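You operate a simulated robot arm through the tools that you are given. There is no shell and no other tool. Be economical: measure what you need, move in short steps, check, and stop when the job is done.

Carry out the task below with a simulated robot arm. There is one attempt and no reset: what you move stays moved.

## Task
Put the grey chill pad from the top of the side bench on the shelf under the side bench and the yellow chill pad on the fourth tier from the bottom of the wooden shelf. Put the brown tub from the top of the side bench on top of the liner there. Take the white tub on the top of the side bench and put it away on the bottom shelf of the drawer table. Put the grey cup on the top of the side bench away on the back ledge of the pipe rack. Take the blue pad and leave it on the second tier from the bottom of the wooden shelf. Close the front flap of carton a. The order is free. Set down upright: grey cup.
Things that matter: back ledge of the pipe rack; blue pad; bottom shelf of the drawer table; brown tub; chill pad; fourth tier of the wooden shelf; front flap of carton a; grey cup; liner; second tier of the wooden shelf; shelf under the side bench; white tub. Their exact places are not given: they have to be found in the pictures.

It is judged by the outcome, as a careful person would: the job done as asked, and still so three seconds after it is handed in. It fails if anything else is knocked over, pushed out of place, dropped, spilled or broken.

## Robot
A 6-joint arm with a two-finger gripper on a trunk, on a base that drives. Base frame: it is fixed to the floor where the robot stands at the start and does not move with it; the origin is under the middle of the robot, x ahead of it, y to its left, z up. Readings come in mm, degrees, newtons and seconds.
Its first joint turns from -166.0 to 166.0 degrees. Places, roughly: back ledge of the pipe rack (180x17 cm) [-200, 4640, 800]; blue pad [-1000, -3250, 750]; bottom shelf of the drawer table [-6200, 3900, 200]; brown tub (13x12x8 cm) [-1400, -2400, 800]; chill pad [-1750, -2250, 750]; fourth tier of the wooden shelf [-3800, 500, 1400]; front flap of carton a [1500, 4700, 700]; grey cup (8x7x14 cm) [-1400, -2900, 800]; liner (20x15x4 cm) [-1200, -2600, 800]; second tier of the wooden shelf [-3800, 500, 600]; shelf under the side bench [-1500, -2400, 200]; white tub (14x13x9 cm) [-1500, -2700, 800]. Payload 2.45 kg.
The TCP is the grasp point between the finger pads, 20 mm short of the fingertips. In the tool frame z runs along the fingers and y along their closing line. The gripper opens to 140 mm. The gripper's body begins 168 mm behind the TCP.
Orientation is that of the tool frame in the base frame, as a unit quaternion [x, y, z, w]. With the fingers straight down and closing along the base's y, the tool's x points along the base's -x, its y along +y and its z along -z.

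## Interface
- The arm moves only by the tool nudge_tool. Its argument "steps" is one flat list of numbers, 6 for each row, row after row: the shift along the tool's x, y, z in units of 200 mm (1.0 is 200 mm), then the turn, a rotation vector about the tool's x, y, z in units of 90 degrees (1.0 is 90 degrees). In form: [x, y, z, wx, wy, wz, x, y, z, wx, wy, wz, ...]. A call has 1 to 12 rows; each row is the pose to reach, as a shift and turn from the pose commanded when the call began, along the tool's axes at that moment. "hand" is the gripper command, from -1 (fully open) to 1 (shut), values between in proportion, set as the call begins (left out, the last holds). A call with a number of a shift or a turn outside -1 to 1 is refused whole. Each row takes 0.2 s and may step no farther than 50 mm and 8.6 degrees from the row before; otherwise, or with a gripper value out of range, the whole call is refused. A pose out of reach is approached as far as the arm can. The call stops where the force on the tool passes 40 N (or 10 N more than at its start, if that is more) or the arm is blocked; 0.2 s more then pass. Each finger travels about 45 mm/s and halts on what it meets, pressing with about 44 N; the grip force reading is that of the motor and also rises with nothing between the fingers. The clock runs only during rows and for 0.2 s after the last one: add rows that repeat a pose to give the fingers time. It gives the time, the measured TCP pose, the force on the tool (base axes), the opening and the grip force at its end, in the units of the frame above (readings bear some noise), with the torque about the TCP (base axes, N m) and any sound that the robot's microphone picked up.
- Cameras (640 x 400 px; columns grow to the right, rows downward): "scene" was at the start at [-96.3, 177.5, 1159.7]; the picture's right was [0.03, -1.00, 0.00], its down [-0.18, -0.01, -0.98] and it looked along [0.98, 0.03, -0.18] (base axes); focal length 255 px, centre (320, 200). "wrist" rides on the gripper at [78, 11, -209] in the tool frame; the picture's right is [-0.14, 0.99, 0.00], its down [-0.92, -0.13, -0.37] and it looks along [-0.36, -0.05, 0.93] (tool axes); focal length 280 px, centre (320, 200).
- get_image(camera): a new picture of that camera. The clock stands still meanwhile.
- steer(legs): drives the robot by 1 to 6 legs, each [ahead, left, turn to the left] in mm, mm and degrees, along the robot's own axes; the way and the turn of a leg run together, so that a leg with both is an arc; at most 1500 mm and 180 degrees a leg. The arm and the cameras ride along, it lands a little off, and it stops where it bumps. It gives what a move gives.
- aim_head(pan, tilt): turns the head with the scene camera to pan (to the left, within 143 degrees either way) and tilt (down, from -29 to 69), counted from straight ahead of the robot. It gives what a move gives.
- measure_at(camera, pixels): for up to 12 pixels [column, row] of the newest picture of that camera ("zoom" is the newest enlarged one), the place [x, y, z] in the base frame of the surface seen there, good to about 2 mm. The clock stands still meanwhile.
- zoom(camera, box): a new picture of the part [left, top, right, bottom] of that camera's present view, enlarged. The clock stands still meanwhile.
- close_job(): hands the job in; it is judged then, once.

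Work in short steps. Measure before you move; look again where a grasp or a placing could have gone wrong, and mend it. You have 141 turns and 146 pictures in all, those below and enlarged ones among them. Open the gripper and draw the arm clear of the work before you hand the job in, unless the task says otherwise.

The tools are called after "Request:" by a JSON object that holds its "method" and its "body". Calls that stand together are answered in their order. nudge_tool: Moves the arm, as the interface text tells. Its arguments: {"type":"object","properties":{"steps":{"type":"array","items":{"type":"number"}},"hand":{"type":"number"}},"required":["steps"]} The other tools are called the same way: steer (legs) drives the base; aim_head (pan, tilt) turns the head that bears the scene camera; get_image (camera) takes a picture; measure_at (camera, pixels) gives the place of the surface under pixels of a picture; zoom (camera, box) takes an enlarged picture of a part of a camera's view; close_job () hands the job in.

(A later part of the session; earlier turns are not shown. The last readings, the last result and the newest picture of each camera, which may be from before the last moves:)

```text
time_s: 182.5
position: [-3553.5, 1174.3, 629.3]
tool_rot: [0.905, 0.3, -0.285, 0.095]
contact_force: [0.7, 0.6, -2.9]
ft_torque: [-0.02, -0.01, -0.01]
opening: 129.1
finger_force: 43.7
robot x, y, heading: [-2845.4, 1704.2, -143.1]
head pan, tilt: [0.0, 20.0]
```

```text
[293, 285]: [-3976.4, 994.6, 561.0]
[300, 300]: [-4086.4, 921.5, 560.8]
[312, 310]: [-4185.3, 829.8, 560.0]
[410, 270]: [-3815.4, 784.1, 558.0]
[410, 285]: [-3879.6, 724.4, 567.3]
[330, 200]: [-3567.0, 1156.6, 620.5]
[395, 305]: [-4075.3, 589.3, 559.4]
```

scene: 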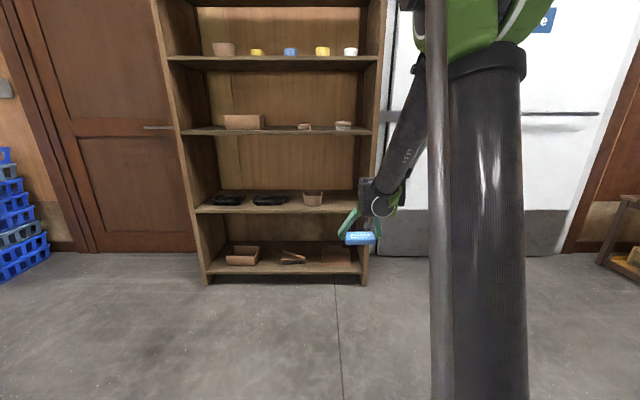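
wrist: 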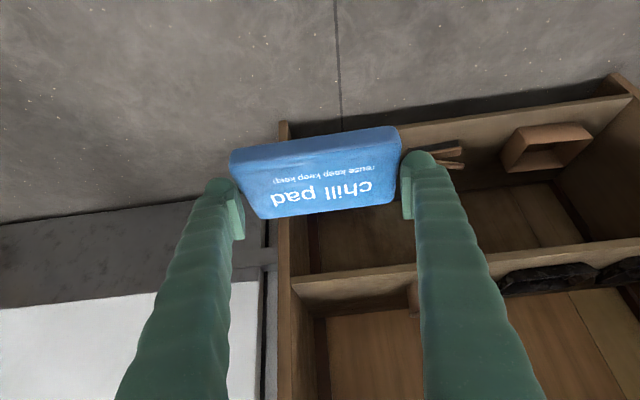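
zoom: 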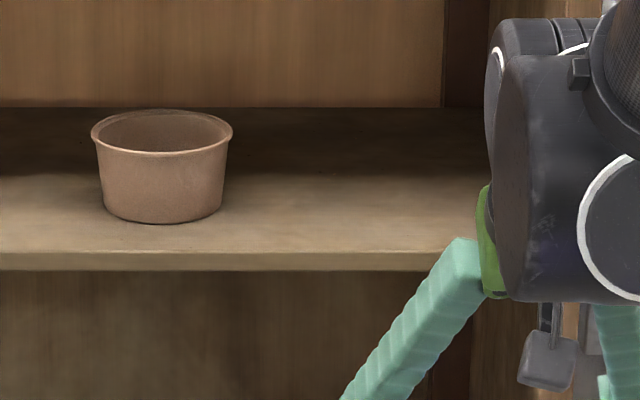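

Gap t∈[-3185,-2916]; I'm 21 mm right of centre. Drive forward 515 and left 21.

Request:
{"method": "steer", "body": {"legs": [[300, 21, 0], [215, 0, 0]]}}

Request:
{"method": "get_image", "body": {"camera": "wrist"}}

```text
time_s: 185.8
position: [-3955.0, 851.2, 629.2]
tool_rot: [0.906, 0.299, -0.285, 0.094]
contact_force: [0.3, 0.3, -1.6]
ft_torque: [0.0, 0.01, 0.03]
opening: 128.9
finger_force: 44.5
robot x, y, heading: [-3248.1, 1382.2, -143.5]
head pan, tilt: [0.0, 20.0]
```

```text
84 pictures are left
```

wrist: 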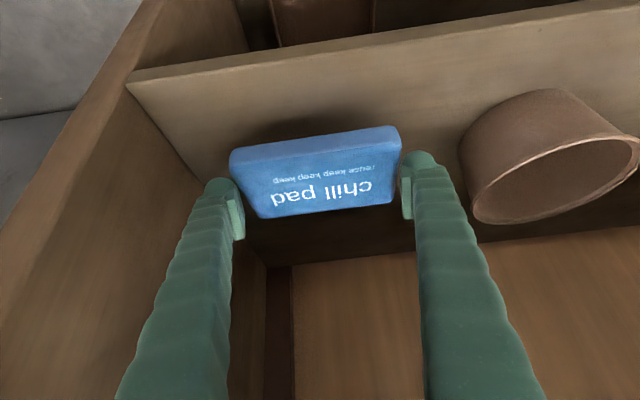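

Positioned. Lower ~36 mm gently.

Request:
{"method": "nudge_tool", "body": {"steps": [0.06, 0, 0.085, 0, 0, 0, 0.09, 0, 0.128, 0, 0, 0, 0.102, 0, 0.146, 0, 0, 0]}}

```text
time_s: 186.6
position: [-3955.7, 850.5, 594.3]
tool_rot: [0.906, 0.3, -0.285, 0.094]
contact_force: [0.1, 0.3, -2.1]
ft_torque: [0.0, 0.01, 0.0]
opening: 129.0
finger_force: 44.2
robot x, y, heading: [-3245.4, 1379.9, -143.3]
head pan, tilt: [0.0, 20.0]
```

Request:
{"method": "nudge_tool", "body": {"steps": [0.007, 0, 0.01, 0, 0, 0, 0.014, 0, 0.02, 0, 0, 0]}}

```text
time_s: 187.2
position: [-3954.4, 850.9, 593.9]
tool_rot: [0.905, 0.3, -0.286, 0.094]
contact_force: [7.7, 4.0, 26.2]
ft_torque: [1.07, -0.49, -0.07]
opening: 129.3
finger_force: 44.2
robot x, y, heading: [-3248.2, 1381.7, -143.5]
head pan, tilt: [0.0, 20.0]
stopped in row 2: the force on the tool passed its limit at 44 N (the readings are from after the stop); the commanded pose is now the measured one
```

Contact with the tier. Open fully and check.

Request:
{"method": "nudge_tool", "body": {"steps": [0, 0, 0, 0, 0, 0, 0, 0, 0, 0, 0, 0, 0, 0, 0, 0, 0, 0], "hand": -1}}

Request:
{"method": "get_image", "body": {"camera": "wrist"}}

```text
time_s: 188.0
position: [-3955.9, 850.6, 591.8]
tool_rot: [0.905, 0.3, -0.286, 0.094]
contact_force: [-0.3, 1.5, 0.1]
ft_torque: [0.03, 0.0, -0.02]
opening: 139.7
finger_force: 0.0
robot x, y, heading: [-3251.3, 1380.5, -143.3]
head pan, tilt: [0.0, 20.0]
```

```text
83 pictures are left
```

wrist: 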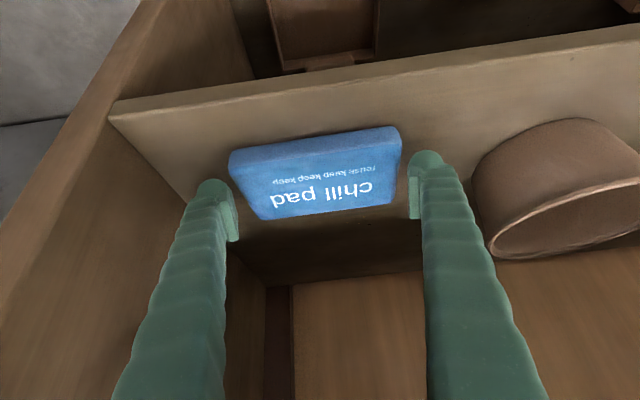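

Placed flat. Lift 40 mm, back out, raise arm, then scout the drawer table.

Request:
{"method": "nudge_tool", "body": {"steps": [-0.08, 0, -0.115, 0, 0, 0, -0.115, 0, -0.164, 0, 0, 0]}}

Request:
{"method": "steer", "body": {"legs": [[-700, 0, 0]]}}

Request:
{"method": "nudge_tool", "body": {"steps": [-0.123, 0, -0.176, 0, 0, 0, -0.247, 0, -0.352, 0, 0, 0, -0.37, 0, -0.528, 0, 0, 0, -0.494, 0, -0.704, 0, 0, 0, -0.617, 0, -0.88, 0, 0, 0]}}

Request:
{"method": "nudge_tool", "body": {"steps": [-0.123, 0, -0.176, 0, 0, 0, -0.247, 0, -0.352, 0, 0, 0, -0.37, 0, -0.528, 0, 0, 0, -0.494, 0, -0.704, 0, 0, 0]}}

Request:
{"method": "get_image", "body": {"camera": "scene"}}

Request:
{"method": "aim_head", "body": {"pan": -75, "tilt": 10}}

Request:
{"method": "get_image", "body": {"camera": "scene"}}

```text
time_s: 188.6
position: [-3954.8, 850.3, 633.0]
tool_rot: [0.906, 0.299, -0.286, 0.093]
contact_force: [-0.1, -0.2, 0.5]
ft_torque: [-0.02, -0.03, 0.0]
opening: 140.1
finger_force: 0.0
robot x, y, heading: [-3248.6, 1376.4, -143.3]
head pan, tilt: [0.0, 20.0]
```

```text
time_s: 192.4
position: [-3386.5, 1269.3, 632.4]
tool_rot: [0.904, 0.303, -0.286, 0.095]
contact_force: [0.4, -0.8, 0.2]
ft_torque: [-0.02, 0.01, -0.01]
opening: 140.0
finger_force: 0.0
robot x, y, heading: [-2682.4, 1801.9, -142.6]
head pan, tilt: [0.0, 20.0]
```

```text
time_s: 193.6
position: [-3386.9, 1267.8, 846.2]
tool_rot: [0.904, 0.304, -0.285, 0.095]
contact_force: [0.1, -0.1, -0.4]
ft_torque: [-0.01, -0.04, 0.0]
opening: 140.0
finger_force: 0.0
robot x, y, heading: [-2686.4, 1803.5, -142.9]
head pan, tilt: [0.0, 20.0]
```

```text
time_s: 194.6
position: [-3385.8, 1268.6, 1018.8]
tool_rot: [0.904, 0.304, -0.285, 0.094]
contact_force: [-1.0, -0.1, -0.1]
ft_torque: [0.03, -0.02, -0.02]
opening: 140.1
finger_force: 0.1
robot x, y, heading: [-2685.3, 1804.3, -143.0]
head pan, tilt: [0.0, 20.0]
```

```text
82 pictures are left
```

scene: 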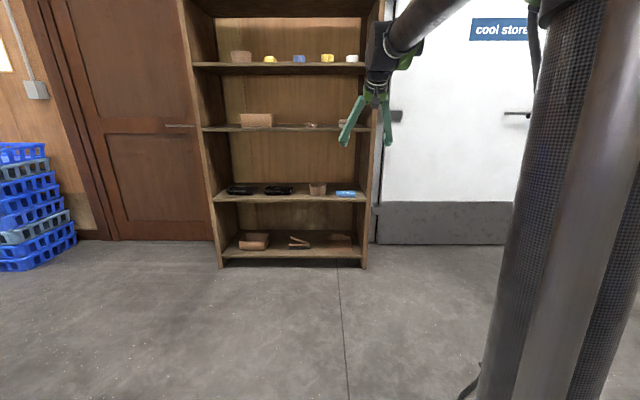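

```text
time_s: 196.1
position: [-3385.1, 1269.5, 1018.5]
tool_rot: [0.904, 0.304, -0.286, 0.096]
contact_force: [0.0, 0.7, -0.4]
ft_torque: [-0.02, -0.01, 0.01]
opening: 139.9
finger_force: 0.0
robot x, y, heading: [-2682.0, 1807.6, -142.8]
head pan, tilt: [-75.0, 10.0]
```

```text
81 pictures are left
```

scene: 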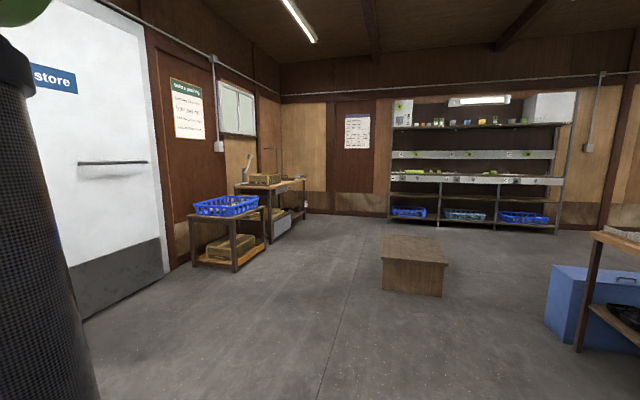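

The table at (285,205) with the white drawer is probably the drawer table. Zoom.

Request:
{"method": "zoom", "body": {"camera": "scene", "box": [180, 140, 330, 280]}}

Request:
{"method": "measure_at", "body": {"camera": "scene", "pixels": [[303, 180], [270, 240], [304, 218], [281, 225], [270, 192], [237, 188], [265, 240], [384, 290], [442, 296], [288, 232]]}}

```text
2.86 times, centred on (255, 210) of scene
```

zoom: 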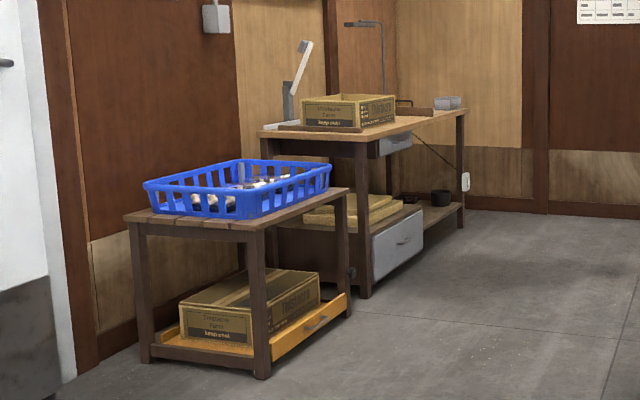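

```text
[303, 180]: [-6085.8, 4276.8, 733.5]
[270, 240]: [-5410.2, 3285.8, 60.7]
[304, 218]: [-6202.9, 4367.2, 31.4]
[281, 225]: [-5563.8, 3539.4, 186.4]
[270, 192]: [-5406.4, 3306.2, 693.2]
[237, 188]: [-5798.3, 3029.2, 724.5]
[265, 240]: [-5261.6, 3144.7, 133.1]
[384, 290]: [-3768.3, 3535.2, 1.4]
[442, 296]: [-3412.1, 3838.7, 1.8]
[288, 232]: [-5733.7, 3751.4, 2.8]
```

The drawer table's bottom shelf can be approached from its front (same heading). Now drive back to the bench for the white tub.

Request:
{"method": "steer", "body": {"legs": [[200, 1450, 0], [200, 1450, -1], [200, 1457, -1]]}}

Request:
{"method": "aim_head", "body": {"pan": 0, "tilt": 25}}

Request:
{"method": "get_image", "body": {"camera": "scene"}}

Request:
{"method": "get_image", "body": {"camera": "wrist"}}

```text
time_s: 217.1
position: [-1361.1, -2585.5, 1018.9]
tool_rot: [0.911, 0.281, -0.289, 0.088]
contact_force: [0.1, -0.7, 0.1]
ft_torque: [0.01, -0.03, -0.01]
opening: 140.1
finger_force: 0.1
robot x, y, heading: [-631.9, -2088.5, -145.4]
head pan, tilt: [-75.0, 10.0]
```

```text
time_s: 218.6
position: [-1360.1, -2584.9, 1019.9]
tool_rot: [0.911, 0.28, -0.289, 0.087]
contact_force: [0.7, 1.5, -0.4]
ft_torque: [-0.01, 0.03, 0.03]
opening: 140.1
finger_force: 0.1
robot x, y, heading: [-630.4, -2086.5, -145.8]
head pan, tilt: [0.0, 25.0]
```

```text
79 pictures are left
```

scene: 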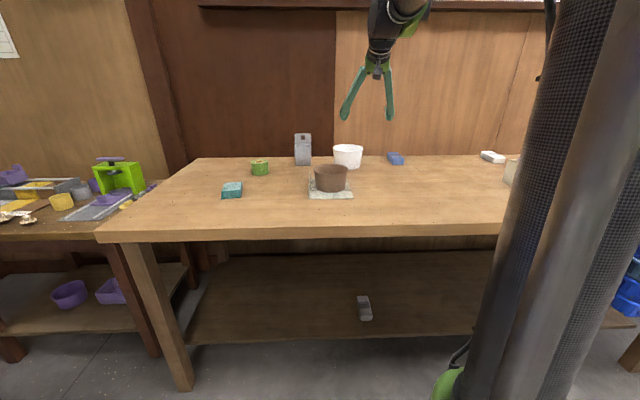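

```text
78 pictures are left
```

wrist: 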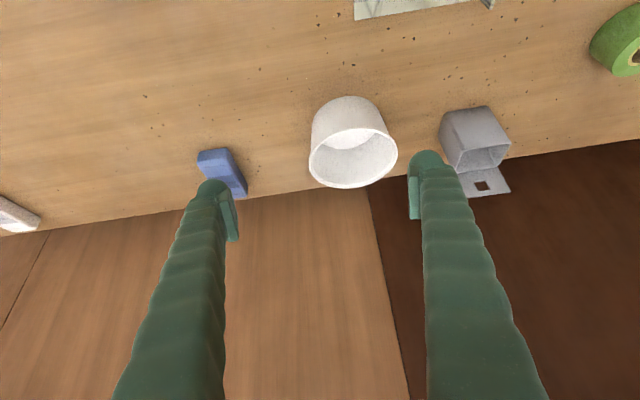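

Measure the white tub rim and body, and the cup.

Request:
{"method": "zoom", "body": {"camera": "wrist", "box": [280, 80, 540, 210]}}

Request:
{"method": "measure_at", "body": {"camera": "wrist", "pixels": [[310, 162], [396, 153], [350, 187], [352, 130], [348, 97], [313, 130], [380, 110], [340, 160], [441, 140], [510, 145], [476, 108], [484, 184]]}}

```text
2.46 times, centred on (410, 145) of wrist
```

zoom: 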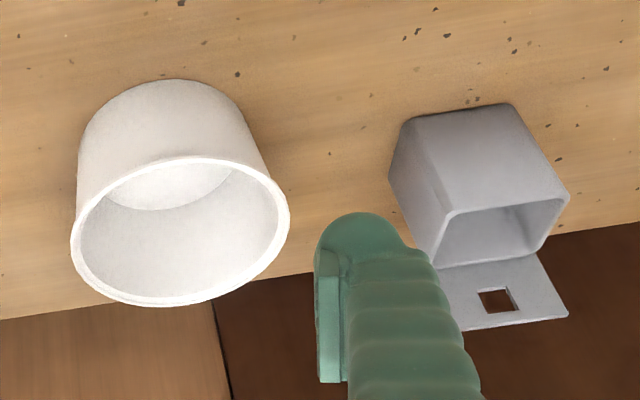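

```text
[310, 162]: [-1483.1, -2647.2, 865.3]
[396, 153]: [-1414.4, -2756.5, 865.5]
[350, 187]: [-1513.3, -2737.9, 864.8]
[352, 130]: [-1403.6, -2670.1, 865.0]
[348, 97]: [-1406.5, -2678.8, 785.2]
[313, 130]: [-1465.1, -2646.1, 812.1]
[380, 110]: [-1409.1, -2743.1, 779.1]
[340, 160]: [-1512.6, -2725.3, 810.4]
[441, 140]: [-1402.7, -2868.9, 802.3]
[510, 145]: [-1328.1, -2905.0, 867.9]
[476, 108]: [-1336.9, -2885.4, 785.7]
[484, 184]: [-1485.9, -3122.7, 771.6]
```

White tub: rim Ø≈134, too tight to straddle, so I'll pinch its right side wall near the rim at 45° pitch. Drive 80 mm closer and position above the wall point (≈(-1490,-2649)), gripper half open.

Request:
{"method": "steer", "body": {"legs": [[80, 0, 0]]}}

Request:
{"method": "nudge_tool", "body": {"steps": [0.02, -0.03, 0.16, 0, -0.028, 0, 0.035, -0.05, 0.32, 0, -0.056, 0, 0.05, -0.08, 0.49, 0, -0.084, 0, 0.07, -0.1, 0.65, 0, -0.111, 0], "hand": 0.1}}

Request:
{"method": "get_image", "body": {"camera": "wrist"}}

```text
time_s: 219.7
position: [-1425.7, -2631.6, 1018.7]
tool_rot: [0.911, 0.28, -0.289, 0.088]
contact_force: [0.7, -0.5, 0.9]
ft_torque: [0.0, 0.01, 0.02]
opening: 140.0
finger_force: 0.0
robot x, y, heading: [-702.3, -2131.5, -145.6]
head pan, tilt: [0.0, 25.0]
```

```text
time_s: 220.7
position: [-1488.3, -2650.3, 903.9]
tool_rot: [0.882, 0.273, -0.367, 0.112]
contact_force: [0.2, 0.2, 0.7]
ft_torque: [-0.01, 0.04, -0.01]
opening: 63.0
finger_force: 0.1
robot x, y, heading: [-698.9, -2132.6, -145.9]
head pan, tilt: [0.0, 25.0]
```

```text
76 pictures are left
```

wrist: 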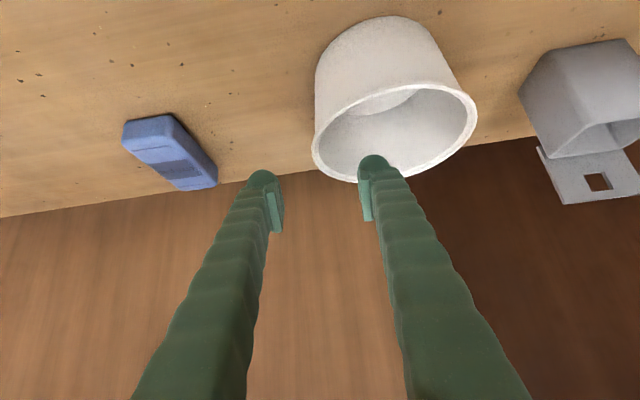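

Measure the rim again at close range.

Request:
{"method": "measure_at", "body": {"camera": "wrist", "pixels": [[314, 150], [316, 165], [476, 108], [420, 86], [350, 181], [321, 132], [440, 160], [395, 140]]}}

```text
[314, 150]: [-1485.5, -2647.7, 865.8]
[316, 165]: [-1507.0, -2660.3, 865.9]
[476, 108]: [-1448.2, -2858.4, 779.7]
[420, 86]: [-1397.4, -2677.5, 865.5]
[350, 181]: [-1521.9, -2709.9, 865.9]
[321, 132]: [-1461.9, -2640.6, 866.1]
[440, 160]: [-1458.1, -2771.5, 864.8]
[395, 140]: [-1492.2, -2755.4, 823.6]
```

Fine: wall point ≈(-1493,-2653). Descend to TCP z 853 and close.

Request:
{"method": "nudge_tool", "body": {"steps": [0.08, 0, 0.1, 0, 0, 0, 0.163, 0, 0.198, 0, 0, 0]}}

Request:
{"method": "nudge_tool", "body": {"steps": [0, 0, 0, 0, 0, 0, 0, 0, 0, 0, 0, 0, 0, 0, 0, 0, 0, 0, 0, 0, 0, 0, 0, 0, 0, 0, 0, 0, 0, 0], "hand": 1}}

Request:
{"method": "get_image", "body": {"camera": "wrist"}}

```text
time_s: 221.2
position: [-1494.3, -2652.8, 853.1]
tool_rot: [0.882, 0.273, -0.367, 0.113]
contact_force: [0.4, 0.3, -0.3]
ft_torque: [-0.02, 0.0, 0.0]
opening: 63.3
finger_force: 0.0
robot x, y, heading: [-695.0, -2129.0, -145.8]
head pan, tilt: [0.0, 25.0]
```

```text
time_s: 222.4
position: [-1493.3, -2652.3, 854.1]
tool_rot: [0.883, 0.271, -0.367, 0.111]
contact_force: [0.4, 0.1, 2.7]
ft_torque: [-0.28, -0.18, -0.01]
opening: 8.3
finger_force: 36.4
robot x, y, heading: [-701.7, -2131.5, -145.7]
head pan, tilt: [0.0, 25.0]
```

```text
75 pictures are left
```

wrist: 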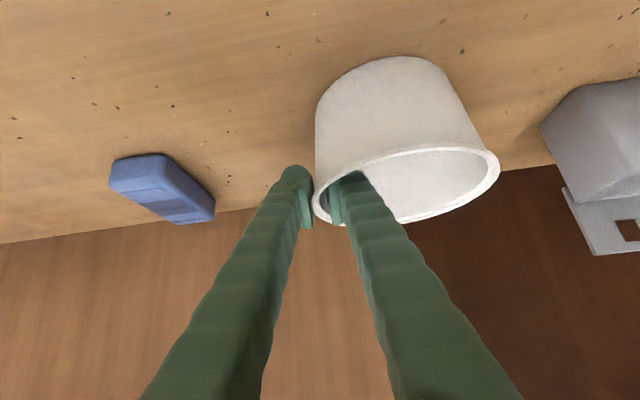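

Wall pinched. Lift 100 mm slowly and check.

Request:
{"method": "nudge_tool", "body": {"steps": [-0.05, 0, -0.05, 0, 0, 0, -0.1, 0, -0.1, 0, 0, 0, -0.18, 0, -0.18, 0, 0, 0, -0.27, 0, -0.27, 0, 0, 0, -0.36, 0, -0.36, 0, 0, 0]}}

Request:
{"method": "get_image", "body": {"camera": "wrist"}}

Request:
{"method": "get_image", "body": {"camera": "scene"}}

```text
time_s: 223.7
position: [-1493.9, -2650.6, 955.3]
tool_rot: [0.883, 0.273, -0.366, 0.112]
contact_force: [0.2, 0.2, -0.6]
ft_torque: [0.03, 0.02, -0.02]
opening: 7.7
finger_force: 35.3
robot x, y, heading: [-699.2, -2130.2, -145.6]
head pan, tilt: [0.0, 25.0]
```

```text
74 pictures are left
```

wrist: 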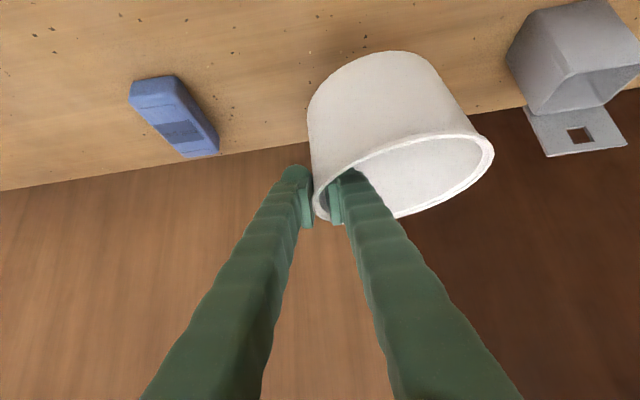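

```text
73 pictures are left
```

scene: 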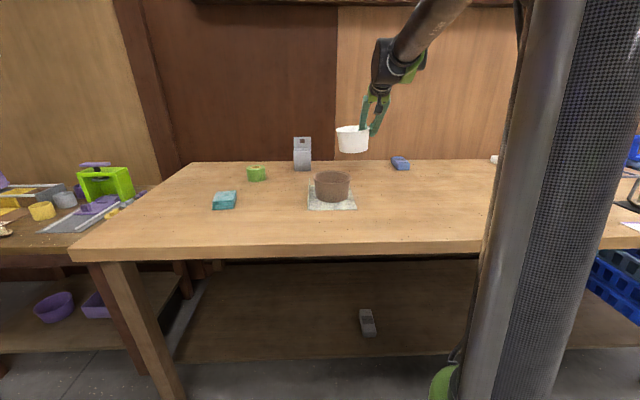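

Held with a slight sag. Raise and retract the arm in two calls, then drive toward the drawer table (first stage).

Request:
{"method": "nudge_tool", "body": {"steps": [-0.1, 0, -0.1, 0, 0, 0, -0.2, 0, -0.2, 0, 0, 0, -0.3, 0, -0.3, 0, 0, 0]}}

Request:
{"method": "nudge_tool", "body": {"steps": [0.15, 0, -0.15, 0, 0, 0, 0.3, 0, -0.3, 0, 0, 0, 0.45, 0, -0.45, 0, 0, 0, 0.6, 0, -0.6, 0, 0, 0, 0.75, 0, -0.75, 0, 0, 0, 0.88, 0, -0.88, 0, 0, 0]}}

Request:
{"method": "steer", "body": {"legs": [[-600, 0, 0], [0, -1490, 0], [0, -1490, 0], [0, -1490, 0]]}}

Request:
{"method": "aim_head", "body": {"pan": -40, "tilt": 15}}

Request:
{"method": "get_image", "body": {"camera": "scene"}}

```text
time_s: 224.4
position: [-1492.9, -2653.6, 1039.1]
tool_rot: [0.883, 0.272, -0.366, 0.113]
contact_force: [0.2, -0.3, -0.5]
ft_torque: [0.01, 0.01, -0.01]
opening: 7.8
finger_force: 35.7
robot x, y, heading: [-697.3, -2131.4, -145.9]
head pan, tilt: [0.0, 25.0]
```

```text
time_s: 225.8
position: [-1285.8, -2512.8, 1039.3]
tool_rot: [0.883, 0.272, -0.366, 0.112]
contact_force: [-0.7, 0.3, -1.1]
ft_torque: [0.06, 0.02, 0.01]
opening: 7.4
finger_force: 35.5
robot x, y, heading: [-697.4, -2133.5, -145.5]
head pan, tilt: [0.0, 25.0]
```

```text
time_s: 250.1
position: [-3280.4, 1519.7, 1039.8]
tool_rot: [0.882, 0.273, -0.366, 0.113]
contact_force: [0.3, -0.3, -1.0]
ft_torque: [0.04, 0.07, 0.0]
opening: 7.5
finger_force: 35.0
robot x, y, heading: [-2694.0, 1906.0, -145.4]
head pan, tilt: [0.0, 25.0]
```

```text
time_s: 251.2
position: [-3282.6, 1519.2, 1040.9]
tool_rot: [0.883, 0.272, -0.366, 0.111]
contact_force: [-0.6, -0.2, -1.8]
ft_torque: [0.02, 0.01, 0.02]
opening: 7.8
finger_force: 35.0
robot x, y, heading: [-2690.2, 1904.3, -145.6]
head pan, tilt: [-40.0, 15.0]
```

```text
72 pictures are left
```

scene: 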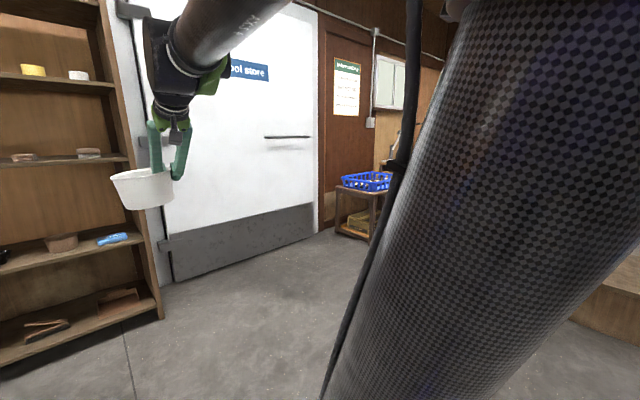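

Tub still held. Drive on between the wall tables and the stool.

Request:
{"method": "steer", "body": {"legs": [[350, -1212, 0], [330, -1212, 0]]}}

Request:
{"method": "aim_head", "body": {"pan": -30, "tilt": 18}}

Request:
{"method": "get_image", "body": {"camera": "scene"}}

Request:
{"method": "aim_head", "body": {"pan": -115, "tilt": 18}}

Request:
{"method": "get_image", "body": {"camera": "scene"}}

```text
time_s: 263.5
position: [-5222.8, 3096.0, 1040.1]
tool_rot: [0.88, 0.281, -0.365, 0.116]
contact_force: [0.4, 0.7, -0.5]
ft_torque: [-0.01, 0.04, -0.02]
opening: 7.5
finger_force: 35.8
robot x, y, heading: [-4638.3, 3489.7, -144.6]
head pan, tilt: [-40.0, 15.0]
```

```text
time_s: 264.2
position: [-5222.0, 3096.7, 1039.3]
tool_rot: [0.88, 0.282, -0.365, 0.116]
contact_force: [0.9, 0.8, 0.1]
ft_torque: [0.02, 0.06, 0.01]
opening: 7.6
finger_force: 34.9
robot x, y, heading: [-4639.1, 3492.4, -144.6]
head pan, tilt: [-30.0, 18.0]
```

```text
71 pictures are left
```

scene: 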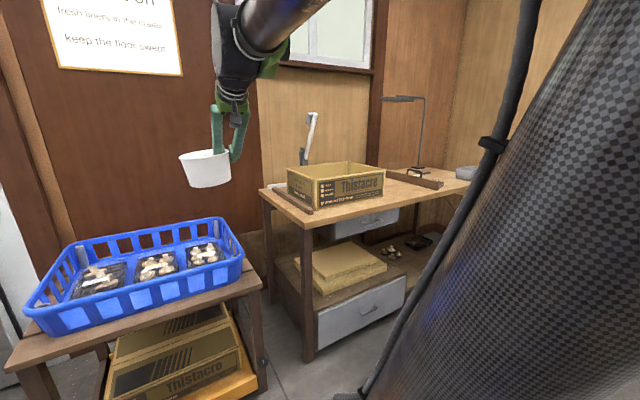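

```text
time_s: 265.8
position: [-5222.0, 3095.5, 1039.9]
tool_rot: [0.88, 0.281, -0.365, 0.116]
contact_force: [0.5, -0.9, -0.9]
ft_torque: [0.03, 0.04, -0.01]
opening: 7.3
finger_force: 35.4
robot x, y, heading: [-4638.3, 3494.9, -145.0]
head pan, tilt: [-115.0, 18.0]
```

```text
70 pictures are left
```

scene: 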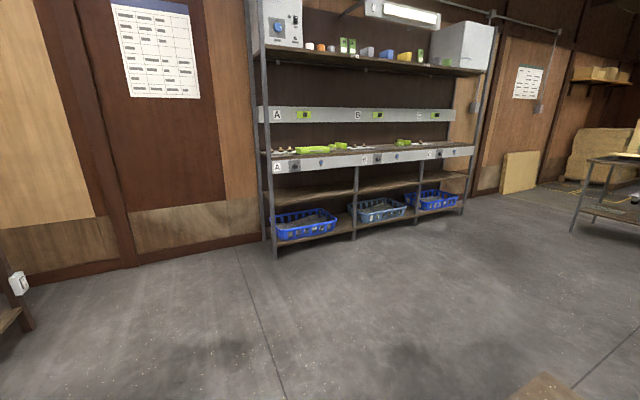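

Shift right ~950 to face the right half of the drawer table, then look at its bottom shelf.

Request:
{"method": "steer", "body": {"legs": [[-150, -950, 0]]}}

Request:
{"method": "aim_head", "body": {"pan": 0, "tilt": 28}}

Request:
{"method": "get_image", "body": {"camera": "scene"}}

```text
time_s: 270.8
position: [-5650.4, 3955.4, 1040.3]
tool_rot: [0.88, 0.282, -0.364, 0.116]
contact_force: [0.4, -0.2, -0.9]
ft_torque: [0.05, -0.01, 0.01]
opening: 7.4
finger_force: 35.4
robot x, y, heading: [-5068.4, 4349.1, -144.5]
head pan, tilt: [-115.0, 18.0]
```

```text
time_s: 272.7
position: [-5650.1, 3954.5, 1040.6]
tool_rot: [0.879, 0.282, -0.366, 0.116]
contact_force: [0.0, -0.2, -1.5]
ft_torque: [0.03, 0.02, 0.0]
opening: 7.4
finger_force: 35.1
robot x, y, heading: [-5066.0, 4348.0, -144.6]
head pan, tilt: [0.0, 28.0]
```

```text
69 pictures are left
```

scene: 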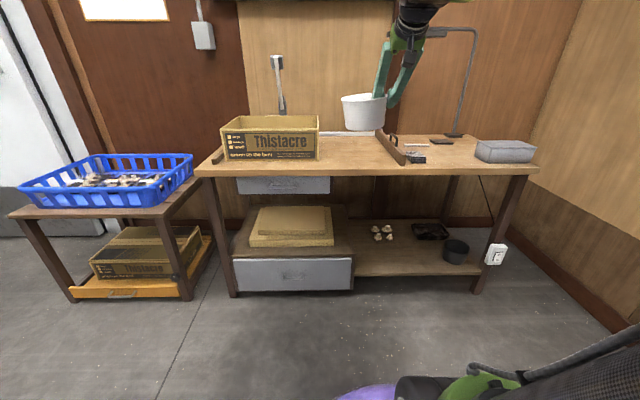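

The bottom shelf's right half has free space in front of the mushrooms, around (395,258). Measure.

Request:
{"method": "zoom", "body": {"camera": "scene", "box": [335, 190, 505, 300]}}

Request:
{"method": "measure_at", "body": {"camera": "scene", "pixels": [[356, 273], [480, 273], [400, 270], [400, 276], [400, 255], [376, 240], [389, 241], [444, 258], [456, 262], [400, 175], [352, 255], [415, 238]]}}

```text
3.64 times, centred on (420, 245) of scene
```

zoom: 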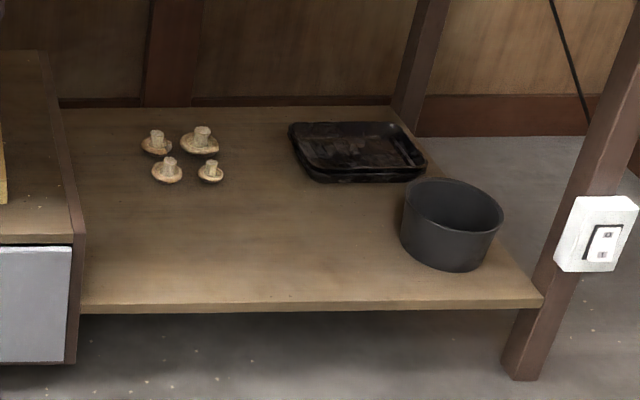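

```text
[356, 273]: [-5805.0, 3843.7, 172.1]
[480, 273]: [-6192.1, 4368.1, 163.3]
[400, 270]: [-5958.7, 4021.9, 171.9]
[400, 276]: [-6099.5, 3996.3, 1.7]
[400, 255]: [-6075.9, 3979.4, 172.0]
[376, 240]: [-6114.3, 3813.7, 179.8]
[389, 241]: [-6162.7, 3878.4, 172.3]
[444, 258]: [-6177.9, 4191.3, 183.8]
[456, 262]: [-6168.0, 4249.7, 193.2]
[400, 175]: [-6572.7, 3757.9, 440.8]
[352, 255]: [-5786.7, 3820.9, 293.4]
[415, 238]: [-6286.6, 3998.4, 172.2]
```

Shelf z=172; free area centred ~ahead 1010, right 260 of me. I back up 250 and shift right 305, then extend forward-down in a straight line to z≈300.

Request:
{"method": "steer", "body": {"legs": [[-250, -305, 0]]}}

Request:
{"method": "nudge_tool", "body": {"steps": [0.078, 0, 0.184, 0, 0, 0, 0.156, 0, 0.368, 0, 0, 0, 0.234, 0, 0.552, 0, 0, 0, 0.312, 0, 0.736, 0, 0, 0, 0.39, 0, 0.92, 0, 0, 0]}}

Request:
{"method": "nudge_tool", "body": {"steps": [0.078, 0, 0.184, 0, 0, 0, 0.156, 0, 0.368, 0, 0, 0, 0.234, 0, 0.552, 0, 0, 0, 0.312, 0, 0.736, 0, 0, 0, 0.39, 0, 0.92, 0, 0, 0]}}

Request:
{"method": "nudge_tool", "body": {"steps": [0.078, 0, 0.184, 0, 0, 0, 0.156, 0, 0.368, 0, 0, 0, 0.234, 0, 0.552, 0, 0, 0, 0.312, 0, 0.736, 0, 0, 0, 0.39, 0, 0.92, 0, 0, 0]}}

Request:
{"method": "nudge_tool", "body": {"steps": [0.078, 0, 0.184, 0, 0, 0, 0.156, 0, 0.368, 0, 0, 0, 0.234, 0, 0.552, 0, 0, 0, 0.312, 0, 0.736, 0, 0, 0, 0.36, 0, 0.88, 0, 0, 0]}}

Request:
{"method": "get_image", "body": {"camera": "scene"}}

Request:
{"method": "get_image", "body": {"camera": "wrist"}}

```text
time_s: 275.2
position: [-5623.6, 4348.7, 1039.6]
tool_rot: [0.879, 0.285, -0.364, 0.117]
contact_force: [-0.1, 0.3, -0.5]
ft_torque: [0.07, 0.06, 0.0]
opening: 7.5
finger_force: 35.6
robot x, y, heading: [-5047.1, 4747.0, -144.3]
head pan, tilt: [0.0, 28.0]
```

```text
time_s: 276.4
position: [-5685.6, 4304.2, 855.0]
tool_rot: [0.879, 0.284, -0.366, 0.117]
contact_force: [-0.3, 0.0, -1.7]
ft_torque: [0.04, 0.01, -0.01]
opening: 7.2
finger_force: 35.0
robot x, y, heading: [-5044.3, 4741.2, -144.1]
head pan, tilt: [0.0, 28.0]
```

```text
time_s: 277.6
position: [-5744.8, 4261.6, 671.5]
tool_rot: [0.879, 0.284, -0.365, 0.117]
contact_force: [0.7, -0.1, -0.5]
ft_torque: [0.01, 0.09, 0.01]
opening: 7.5
finger_force: 35.3
robot x, y, heading: [-5045.4, 4746.2, -144.3]
head pan, tilt: [0.0, 28.0]
```

```text
time_s: 278.8
position: [-5806.4, 4217.2, 483.8]
tool_rot: [0.879, 0.284, -0.364, 0.117]
contact_force: [0.2, 0.2, -0.7]
ft_torque: [0.04, 0.04, 0.0]
opening: 7.3
finger_force: 34.9
robot x, y, heading: [-5044.4, 4749.3, -144.4]
head pan, tilt: [0.0, 28.0]
```

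```text
time_s: 280.0
position: [-5866.5, 4173.1, 308.1]
tool_rot: [0.879, 0.284, -0.364, 0.117]
contact_force: [-1.0, 0.1, -0.9]
ft_torque: [0.06, 0.03, -0.01]
opening: 7.5
finger_force: 35.8
robot x, y, heading: [-5043.7, 4747.6, -144.2]
head pan, tilt: [0.0, 28.0]
```

```text
67 pictures are left
```

scene: 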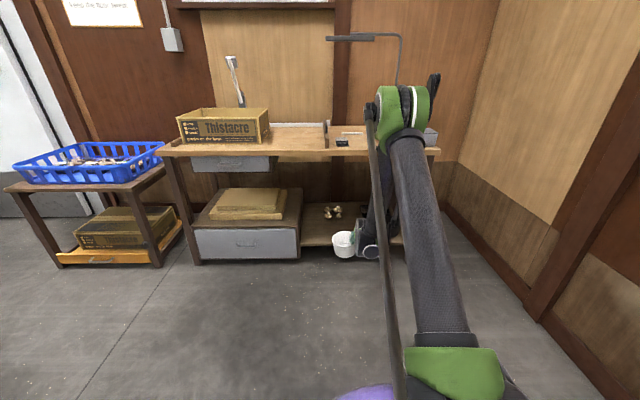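

```text
66 pictures are left
```

wrist: 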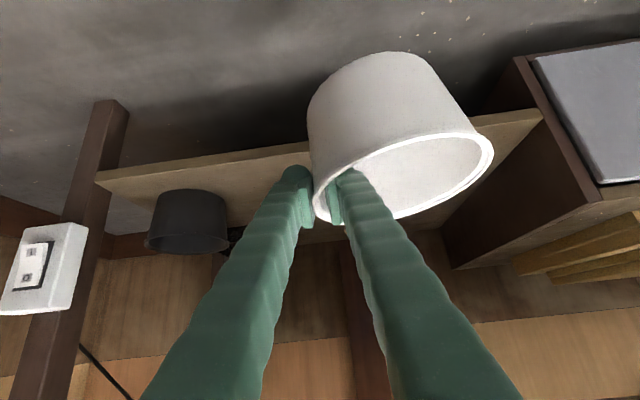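

Aligned laterally. Tub bottom ≈225 above shelf 172. Drive forward 250.

Request:
{"method": "steer", "body": {"legs": [[250, 0, 0]]}}

Request:
{"method": "get_image", "body": {"camera": "wrist"}}

Request:
{"method": "zoom", "body": {"camera": "scene", "box": [260, 170, 420, 290]}}

```text
time_s: 281.8
position: [-6068.9, 4026.1, 308.1]
tool_rot: [0.879, 0.285, -0.364, 0.118]
contact_force: [-0.9, -1.0, 0.4]
ft_torque: [0.05, 0.0, 0.0]
opening: 7.4
finger_force: 35.3
robot x, y, heading: [-5248.7, 4601.0, -144.1]
head pan, tilt: [0.0, 28.0]
```

```text
65 pictures are left
```

wrist: 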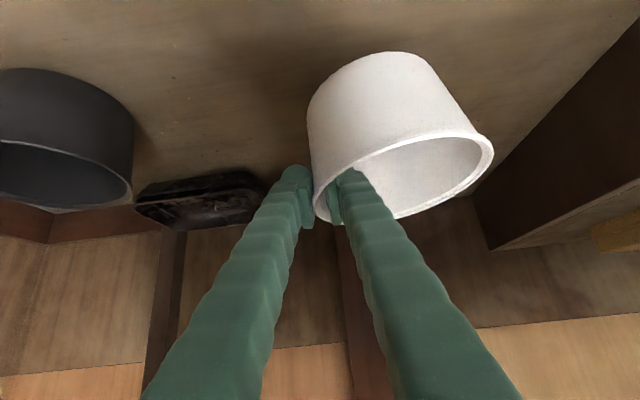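

```text
3.33 times, centred on (340, 230) of scene
```

zoom: 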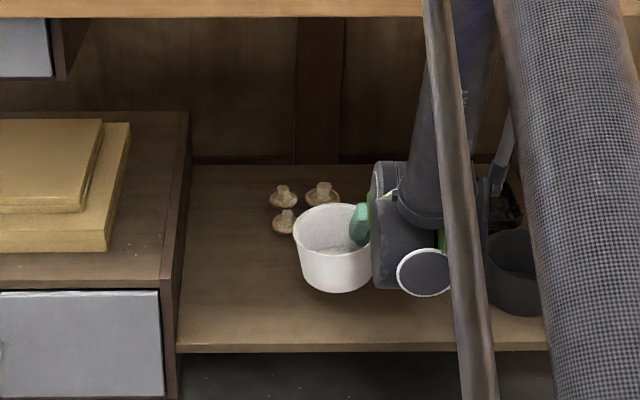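

Good position: mushrooms and pot clear. Lower ~52 mm, then creep.

Request:
{"method": "nudge_tool", "body": {"steps": [0.08, 0, 0.08, 0, 0, 0, 0.15, 0, 0.15, 0, 0, 0, 0.185, 0, 0.185, 0, 0, 0]}}

Request:
{"method": "nudge_tool", "body": {"steps": [0.01, 0, 0.01, 0, 0, 0, 0.02, 0, 0.02, 0, 0, 0]}}

Request:
{"method": "zoom", "body": {"camera": "scene", "box": [300, 210, 380, 270]}}

```text
time_s: 282.6
position: [-6066.6, 4026.6, 255.6]
tool_rot: [0.879, 0.285, -0.365, 0.118]
contact_force: [-0.2, 0.4, -1.1]
ft_torque: [0.04, 0.07, -0.01]
opening: 7.3
finger_force: 35.8
robot x, y, heading: [-5248.2, 4598.3, -144.1]
head pan, tilt: [0.0, 28.0]
```

```text
time_s: 283.2
position: [-6067.6, 4025.5, 251.4]
tool_rot: [0.879, 0.285, -0.365, 0.118]
contact_force: [-0.7, 1.2, 5.6]
ft_torque: [-0.38, -0.3, -0.03]
opening: 7.4
finger_force: 35.2
robot x, y, heading: [-5245.9, 4599.6, -144.4]
head pan, tilt: [0.0, 28.0]
```

```text
6.67 times, centred on (340, 240) of scene
```

zoom: 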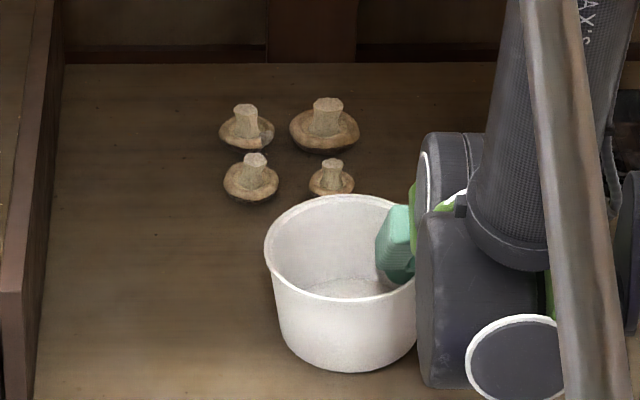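

Contact begun (5.6 N). Lower 2 mm more and open to ~60 mm.

Request:
{"method": "nudge_tool", "body": {"steps": [0.009, 0, 0.009, 0, 0, 0]}}

Request:
{"method": "nudge_tool", "body": {"steps": [0, 0, 0, 0, 0, 0, 0, 0, 0, 0, 0, 0, 0, 0, 0, 0, 0, 0, 0, 0, 0, 0, 0, 0], "hand": 0.15}}

Request:
{"method": "nudge_tool", "body": {"steps": [-0.1, 0, -0.1, 0, 0, 0, -0.2, 0, -0.2, 0, 0, 0, -0.3, 0, -0.3, 0, 0, 0, -0.36, 0, -0.36, 0, 0, 0]}}

Request:
{"method": "get_image", "body": {"camera": "wrist"}}

```text
time_s: 283.6
position: [-6068.1, 4025.6, 248.3]
tool_rot: [0.878, 0.285, -0.365, 0.119]
contact_force: [-1.7, 1.5, 7.0]
ft_torque: [-0.35, -0.38, 0.01]
opening: 7.9
finger_force: 35.3
robot x, y, heading: [-5246.9, 4604.3, -144.2]
head pan, tilt: [0.0, 28.0]
```

```text
time_s: 284.6
position: [-6068.5, 4025.5, 248.8]
tool_rot: [0.879, 0.285, -0.365, 0.117]
contact_force: [-1.0, 0.4, -0.2]
ft_torque: [0.01, 0.0, 0.01]
opening: 59.3
finger_force: 0.0
robot x, y, heading: [-5250.4, 4602.5, -144.2]
head pan, tilt: [0.0, 28.0]
```

```text
time_s: 285.6
position: [-6067.0, 4026.8, 350.0]
tool_rot: [0.879, 0.285, -0.364, 0.117]
contact_force: [0.6, 0.1, 0.0]
ft_torque: [-0.02, -0.02, 0.01]
opening: 59.3
finger_force: 0.1
robot x, y, heading: [-5245.1, 4604.0, -144.0]
head pan, tilt: [0.0, 28.0]
```

```text
62 pictures are left
```

wrist: 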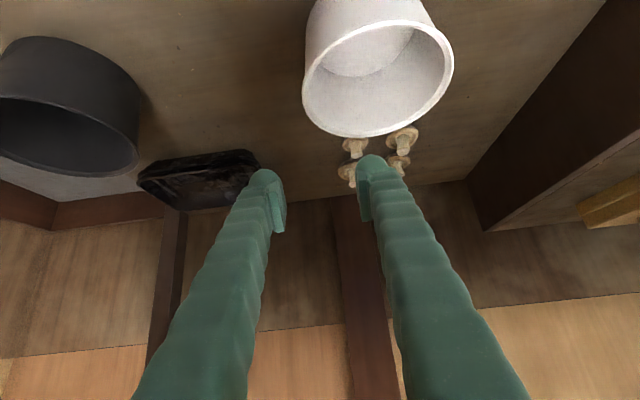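

Tub stands upright on the shelf. Back out and raise the arm.

Request:
{"method": "steer", "body": {"legs": [[-450, 0, 0]]}}

Request:
{"method": "nudge_tool", "body": {"steps": [-0.078, 0, -0.184, 0, 0, 0, -0.156, 0, -0.368, 0, 0, 0, -0.234, 0, -0.552, 0, 0, 0, -0.312, 0, -0.736, 0, 0, 0, -0.39, 0, -0.92, 0, 0, 0]}}

Request:
{"method": "nudge_tool", "body": {"steps": [-0.078, 0, -0.184, 0, 0, 0, -0.156, 0, -0.368, 0, 0, 0, -0.234, 0, -0.552, 0, 0, 0, -0.312, 0, -0.736, 0, 0, 0, -0.39, 0, -0.92, 0, 0, 0]}}

Request:
{"method": "nudge_tool", "body": {"steps": [-0.078, 0, -0.184, 0, 0, 0, -0.156, 0, -0.368, 0, 0, 0, -0.234, 0, -0.552, 0, 0, 0, -0.312, 0, -0.736, 0, 0, 0, -0.39, 0, -0.92, 0, 0, 0]}}

Request:
{"method": "nudge_tool", "body": {"steps": [-0.1, 0, -0.15, 0, 0.0833, 0, -0.2, 0, -0.3, 0, 0.1667, 0, -0.25, 0, -0.4, 0, 0.25, 0, -0.25, 0, -0.45, 0, 0.333, 0, -0.25, 0, -0.5, 0, 0.4167, 0, -0.25, 0, -0.5, 0, 0.5, 0], "hand": -0.5}}

Request:
{"method": "get_image", "body": {"camera": "scene"}}

```text
time_s: 288.3
position: [-5705.0, 4288.6, 350.9]
tool_rot: [0.879, 0.286, -0.364, 0.118]
contact_force: [0.3, -0.3, 0.0]
ft_torque: [0.02, -0.01, 0.0]
opening: 59.6
finger_force: 0.1
robot x, y, heading: [-4885.0, 4863.1, -144.1]
head pan, tilt: [0.0, 28.0]
```

```text
time_s: 289.5
position: [-5642.9, 4330.2, 535.4]
tool_rot: [0.879, 0.286, -0.363, 0.117]
contact_force: [0.4, -0.6, 0.4]
ft_torque: [0.06, 0.01, -0.01]
opening: 59.4
finger_force: 0.1
robot x, y, heading: [-4885.4, 4861.0, -144.3]
head pan, tilt: [0.0, 28.0]
```

```text
time_s: 290.7
position: [-5581.5, 4376.7, 721.1]
tool_rot: [0.879, 0.285, -0.364, 0.117]
contact_force: [-0.4, 0.1, -0.5]
ft_torque: [-0.02, -0.03, 0.0]
opening: 59.6
finger_force: 0.0
robot x, y, heading: [-4885.3, 4863.7, -144.3]
head pan, tilt: [0.0, 28.0]
```

```text
time_s: 291.9
position: [-5524.0, 4421.2, 905.6]
tool_rot: [0.879, 0.285, -0.364, 0.117]
contact_force: [-1.2, 0.9, 1.0]
ft_torque: [0.02, -0.02, 0.0]
opening: 59.7
finger_force: 0.1
robot x, y, heading: [-4885.6, 4862.0, -143.9]
head pan, tilt: [0.0, 28.0]
```

```text
time_s: 293.3
position: [-5492.8, 4439.7, 1012.4]
tool_rot: [0.951, 0.31, -0.001, -0.002]
contact_force: [0.3, 0.1, 0.9]
ft_torque: [-0.04, 0.02, -0.01]
opening: 104.9
finger_force: 0.1
robot x, y, heading: [-4885.1, 4865.0, -143.9]
head pan, tilt: [0.0, 28.0]
```

```text
61 pictures are left
```

scene: 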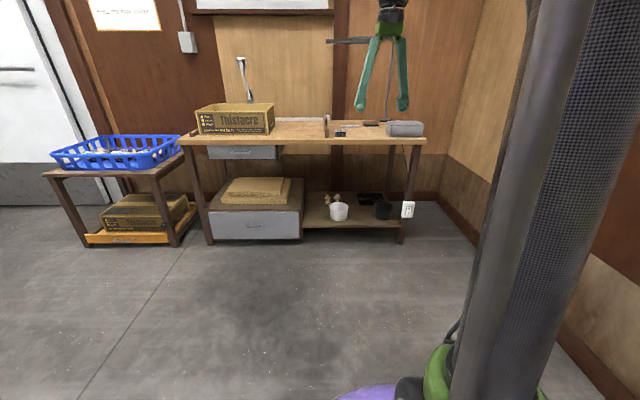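

White tub done. Look toward the pipe rack / carton area from here.

Request:
{"method": "aim_head", "body": {"pan": 141, "tilt": 10}}

Request:
{"method": "get_image", "body": {"camera": "scene"}}

Request:
{"method": "zoom", "body": {"camera": "scene", "box": [200, 100, 440, 250]}}

```text
time_s: 295.6
position: [-5494.8, 4439.6, 1012.5]
tool_rot: [0.951, 0.309, -0.001, 0.0]
contact_force: [-0.5, 0.2, 0.5]
ft_torque: [-0.01, 0.01, 0.02]
opening: 104.9
finger_force: 0.0
robot x, y, heading: [-4881.8, 4862.4, -144.1]
head pan, tilt: [141.0, 10.0]
```

```text
60 pictures are left
```

scene: 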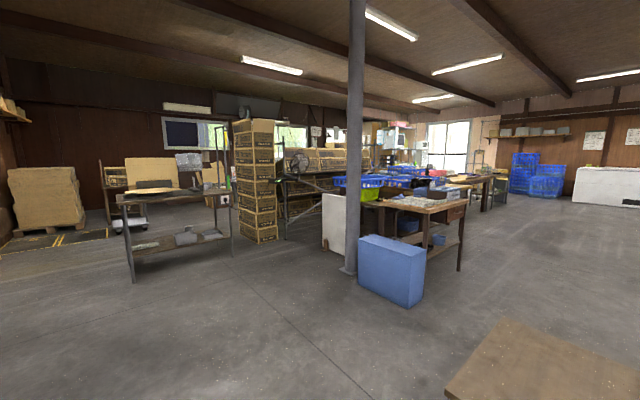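

```text
2.67 times, centred on (320, 175) of scene
```

zoom: 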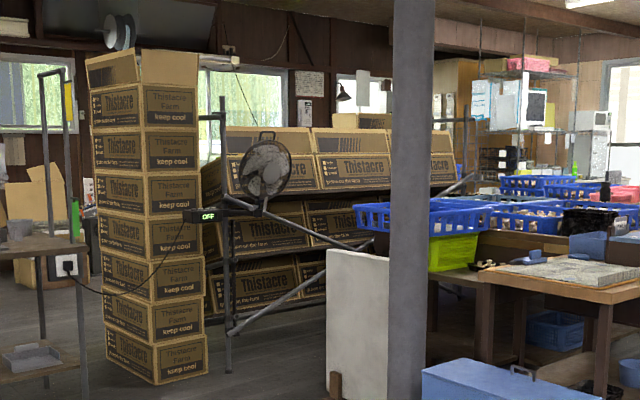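

Measure key points: carton stack, pipe rack boxes and posts.

Request:
{"method": "measure_at", "body": {"camera": "zoom", "pixels": [[155, 370], [150, 60], [225, 300], [300, 160], [430, 165], [350, 280], [225, 130], [370, 270], [470, 280], [60, 250], [40, 230], [440, 60]]}}

```text
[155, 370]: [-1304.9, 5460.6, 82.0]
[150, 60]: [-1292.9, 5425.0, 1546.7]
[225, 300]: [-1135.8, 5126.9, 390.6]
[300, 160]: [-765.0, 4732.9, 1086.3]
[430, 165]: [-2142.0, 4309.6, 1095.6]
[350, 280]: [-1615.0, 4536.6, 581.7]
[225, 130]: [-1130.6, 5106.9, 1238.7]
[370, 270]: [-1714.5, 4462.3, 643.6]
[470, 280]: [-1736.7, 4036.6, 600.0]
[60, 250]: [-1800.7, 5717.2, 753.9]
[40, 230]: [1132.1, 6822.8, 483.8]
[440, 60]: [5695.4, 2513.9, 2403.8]
```

Turn to face +x and approach to about (-2900,4950) for a closer look at the rack.

Request:
{"method": "steer", "body": {"legs": [[0, 0, 144], [1300, 50, 0], [700, 30, 0]]}}

Request:
{"method": "aim_head", "body": {"pan": 0, "tilt": 8}}

Request:
{"method": "get_image", "body": {"camera": "scene"}}

```text
time_s: 311.4
position: [-2155.5, 4874.2, 1012.6]
tool_rot: [0.011, 1.0, -0.001, 0.001]
contact_force: [0.0, 0.5, -0.6]
ft_torque: [-0.02, -0.01, -0.03]
opening: 104.9
finger_force: 0.0
robot x, y, heading: [-2893.6, 4908.5, -1.5]
head pan, tilt: [141.0, 10.0]
```

```text
time_s: 313.6
position: [-2154.8, 4873.6, 1012.6]
tool_rot: [0.011, 1.0, -0.001, 0.0]
contact_force: [0.0, -0.5, -0.4]
ft_torque: [0.0, -0.01, -0.02]
opening: 104.9
finger_force: 0.0
robot x, y, heading: [-2894.7, 4907.2, -1.2]
head pan, tilt: [0.0, 8.0]
```

```text
58 pictures are left
```

scene: 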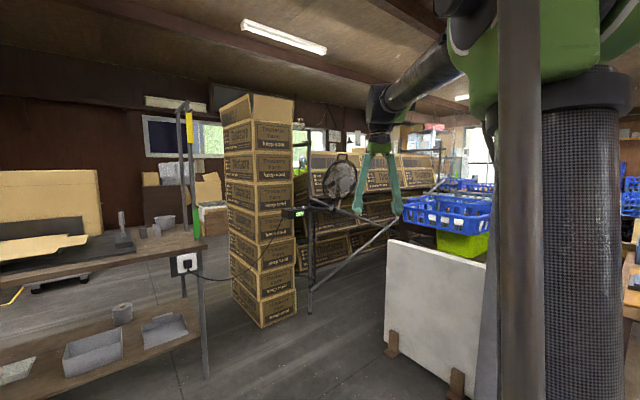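

Zoom on the rack.

Request:
{"method": "zoom", "body": {"camera": "scene", "box": [280, 110, 480, 310]}}

Request:
{"method": "measure_at", "body": {"camera": "scene", "pixels": [[310, 285], [312, 215], [350, 160], [420, 165], [372, 245], [330, 255], [400, 350], [475, 385], [260, 326], [293, 310], [200, 345], [445, 120]]}}

```text
2.00 times, centred on (380, 210) of scene
```

zoom: 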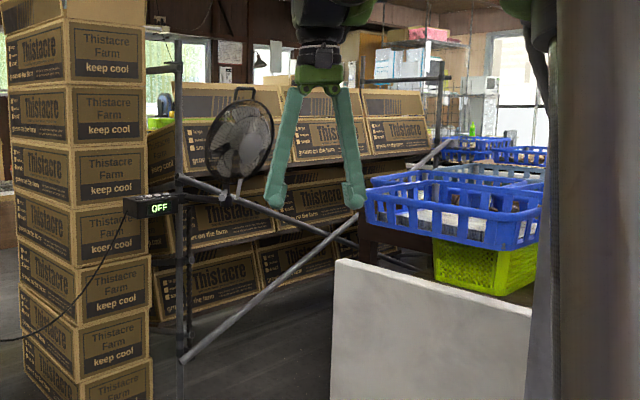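

```text
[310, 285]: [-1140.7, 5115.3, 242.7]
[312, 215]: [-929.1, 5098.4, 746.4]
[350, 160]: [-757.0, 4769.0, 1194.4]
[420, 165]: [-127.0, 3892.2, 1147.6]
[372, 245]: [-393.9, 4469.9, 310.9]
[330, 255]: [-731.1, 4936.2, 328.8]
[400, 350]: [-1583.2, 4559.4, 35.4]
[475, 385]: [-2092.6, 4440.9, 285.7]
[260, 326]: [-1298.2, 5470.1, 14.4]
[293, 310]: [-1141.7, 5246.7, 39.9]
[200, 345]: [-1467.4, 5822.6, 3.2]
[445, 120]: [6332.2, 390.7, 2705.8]
```

The rack's back faces away from here (+x,+y side). I look left to find a way around.

Request:
{"method": "aim_head", "body": {"pan": 50, "tilt": 12}}

Request:
{"method": "get_image", "body": {"camera": "scene"}}

Request:
{"method": "measure_at", "body": {"camera": "scene", "pixels": [[60, 300], [150, 240], [250, 300], [330, 360], [420, 330], [300, 230], [380, 240], [450, 230], [500, 250], [550, 290], [200, 200], [100, 200]]}}

```text
time_s: 314.8
position: [-2156.1, 4874.4, 1012.3]
tool_rot: [0.012, 1.0, -0.001, 0.0]
contact_force: [0.5, 0.2, 0.2]
ft_torque: [-0.01, 0.01, -0.01]
opening: 104.9
finger_force: 0.1
robot x, y, heading: [-2890.3, 4911.0, -1.2]
head pan, tilt: [50.0, 12.0]
```

```text
56 pictures are left
```

scene: 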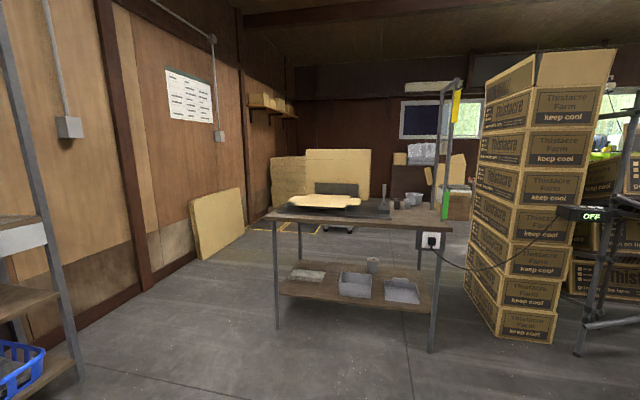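

```text
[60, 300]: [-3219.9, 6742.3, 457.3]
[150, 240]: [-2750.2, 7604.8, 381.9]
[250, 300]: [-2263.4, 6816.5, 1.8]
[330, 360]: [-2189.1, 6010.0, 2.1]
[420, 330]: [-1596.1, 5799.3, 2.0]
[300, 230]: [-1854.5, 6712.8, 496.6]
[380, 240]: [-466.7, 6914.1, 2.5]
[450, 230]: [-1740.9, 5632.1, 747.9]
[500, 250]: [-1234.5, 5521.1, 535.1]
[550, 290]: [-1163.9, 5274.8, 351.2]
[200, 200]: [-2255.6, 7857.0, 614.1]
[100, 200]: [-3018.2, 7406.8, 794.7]
```

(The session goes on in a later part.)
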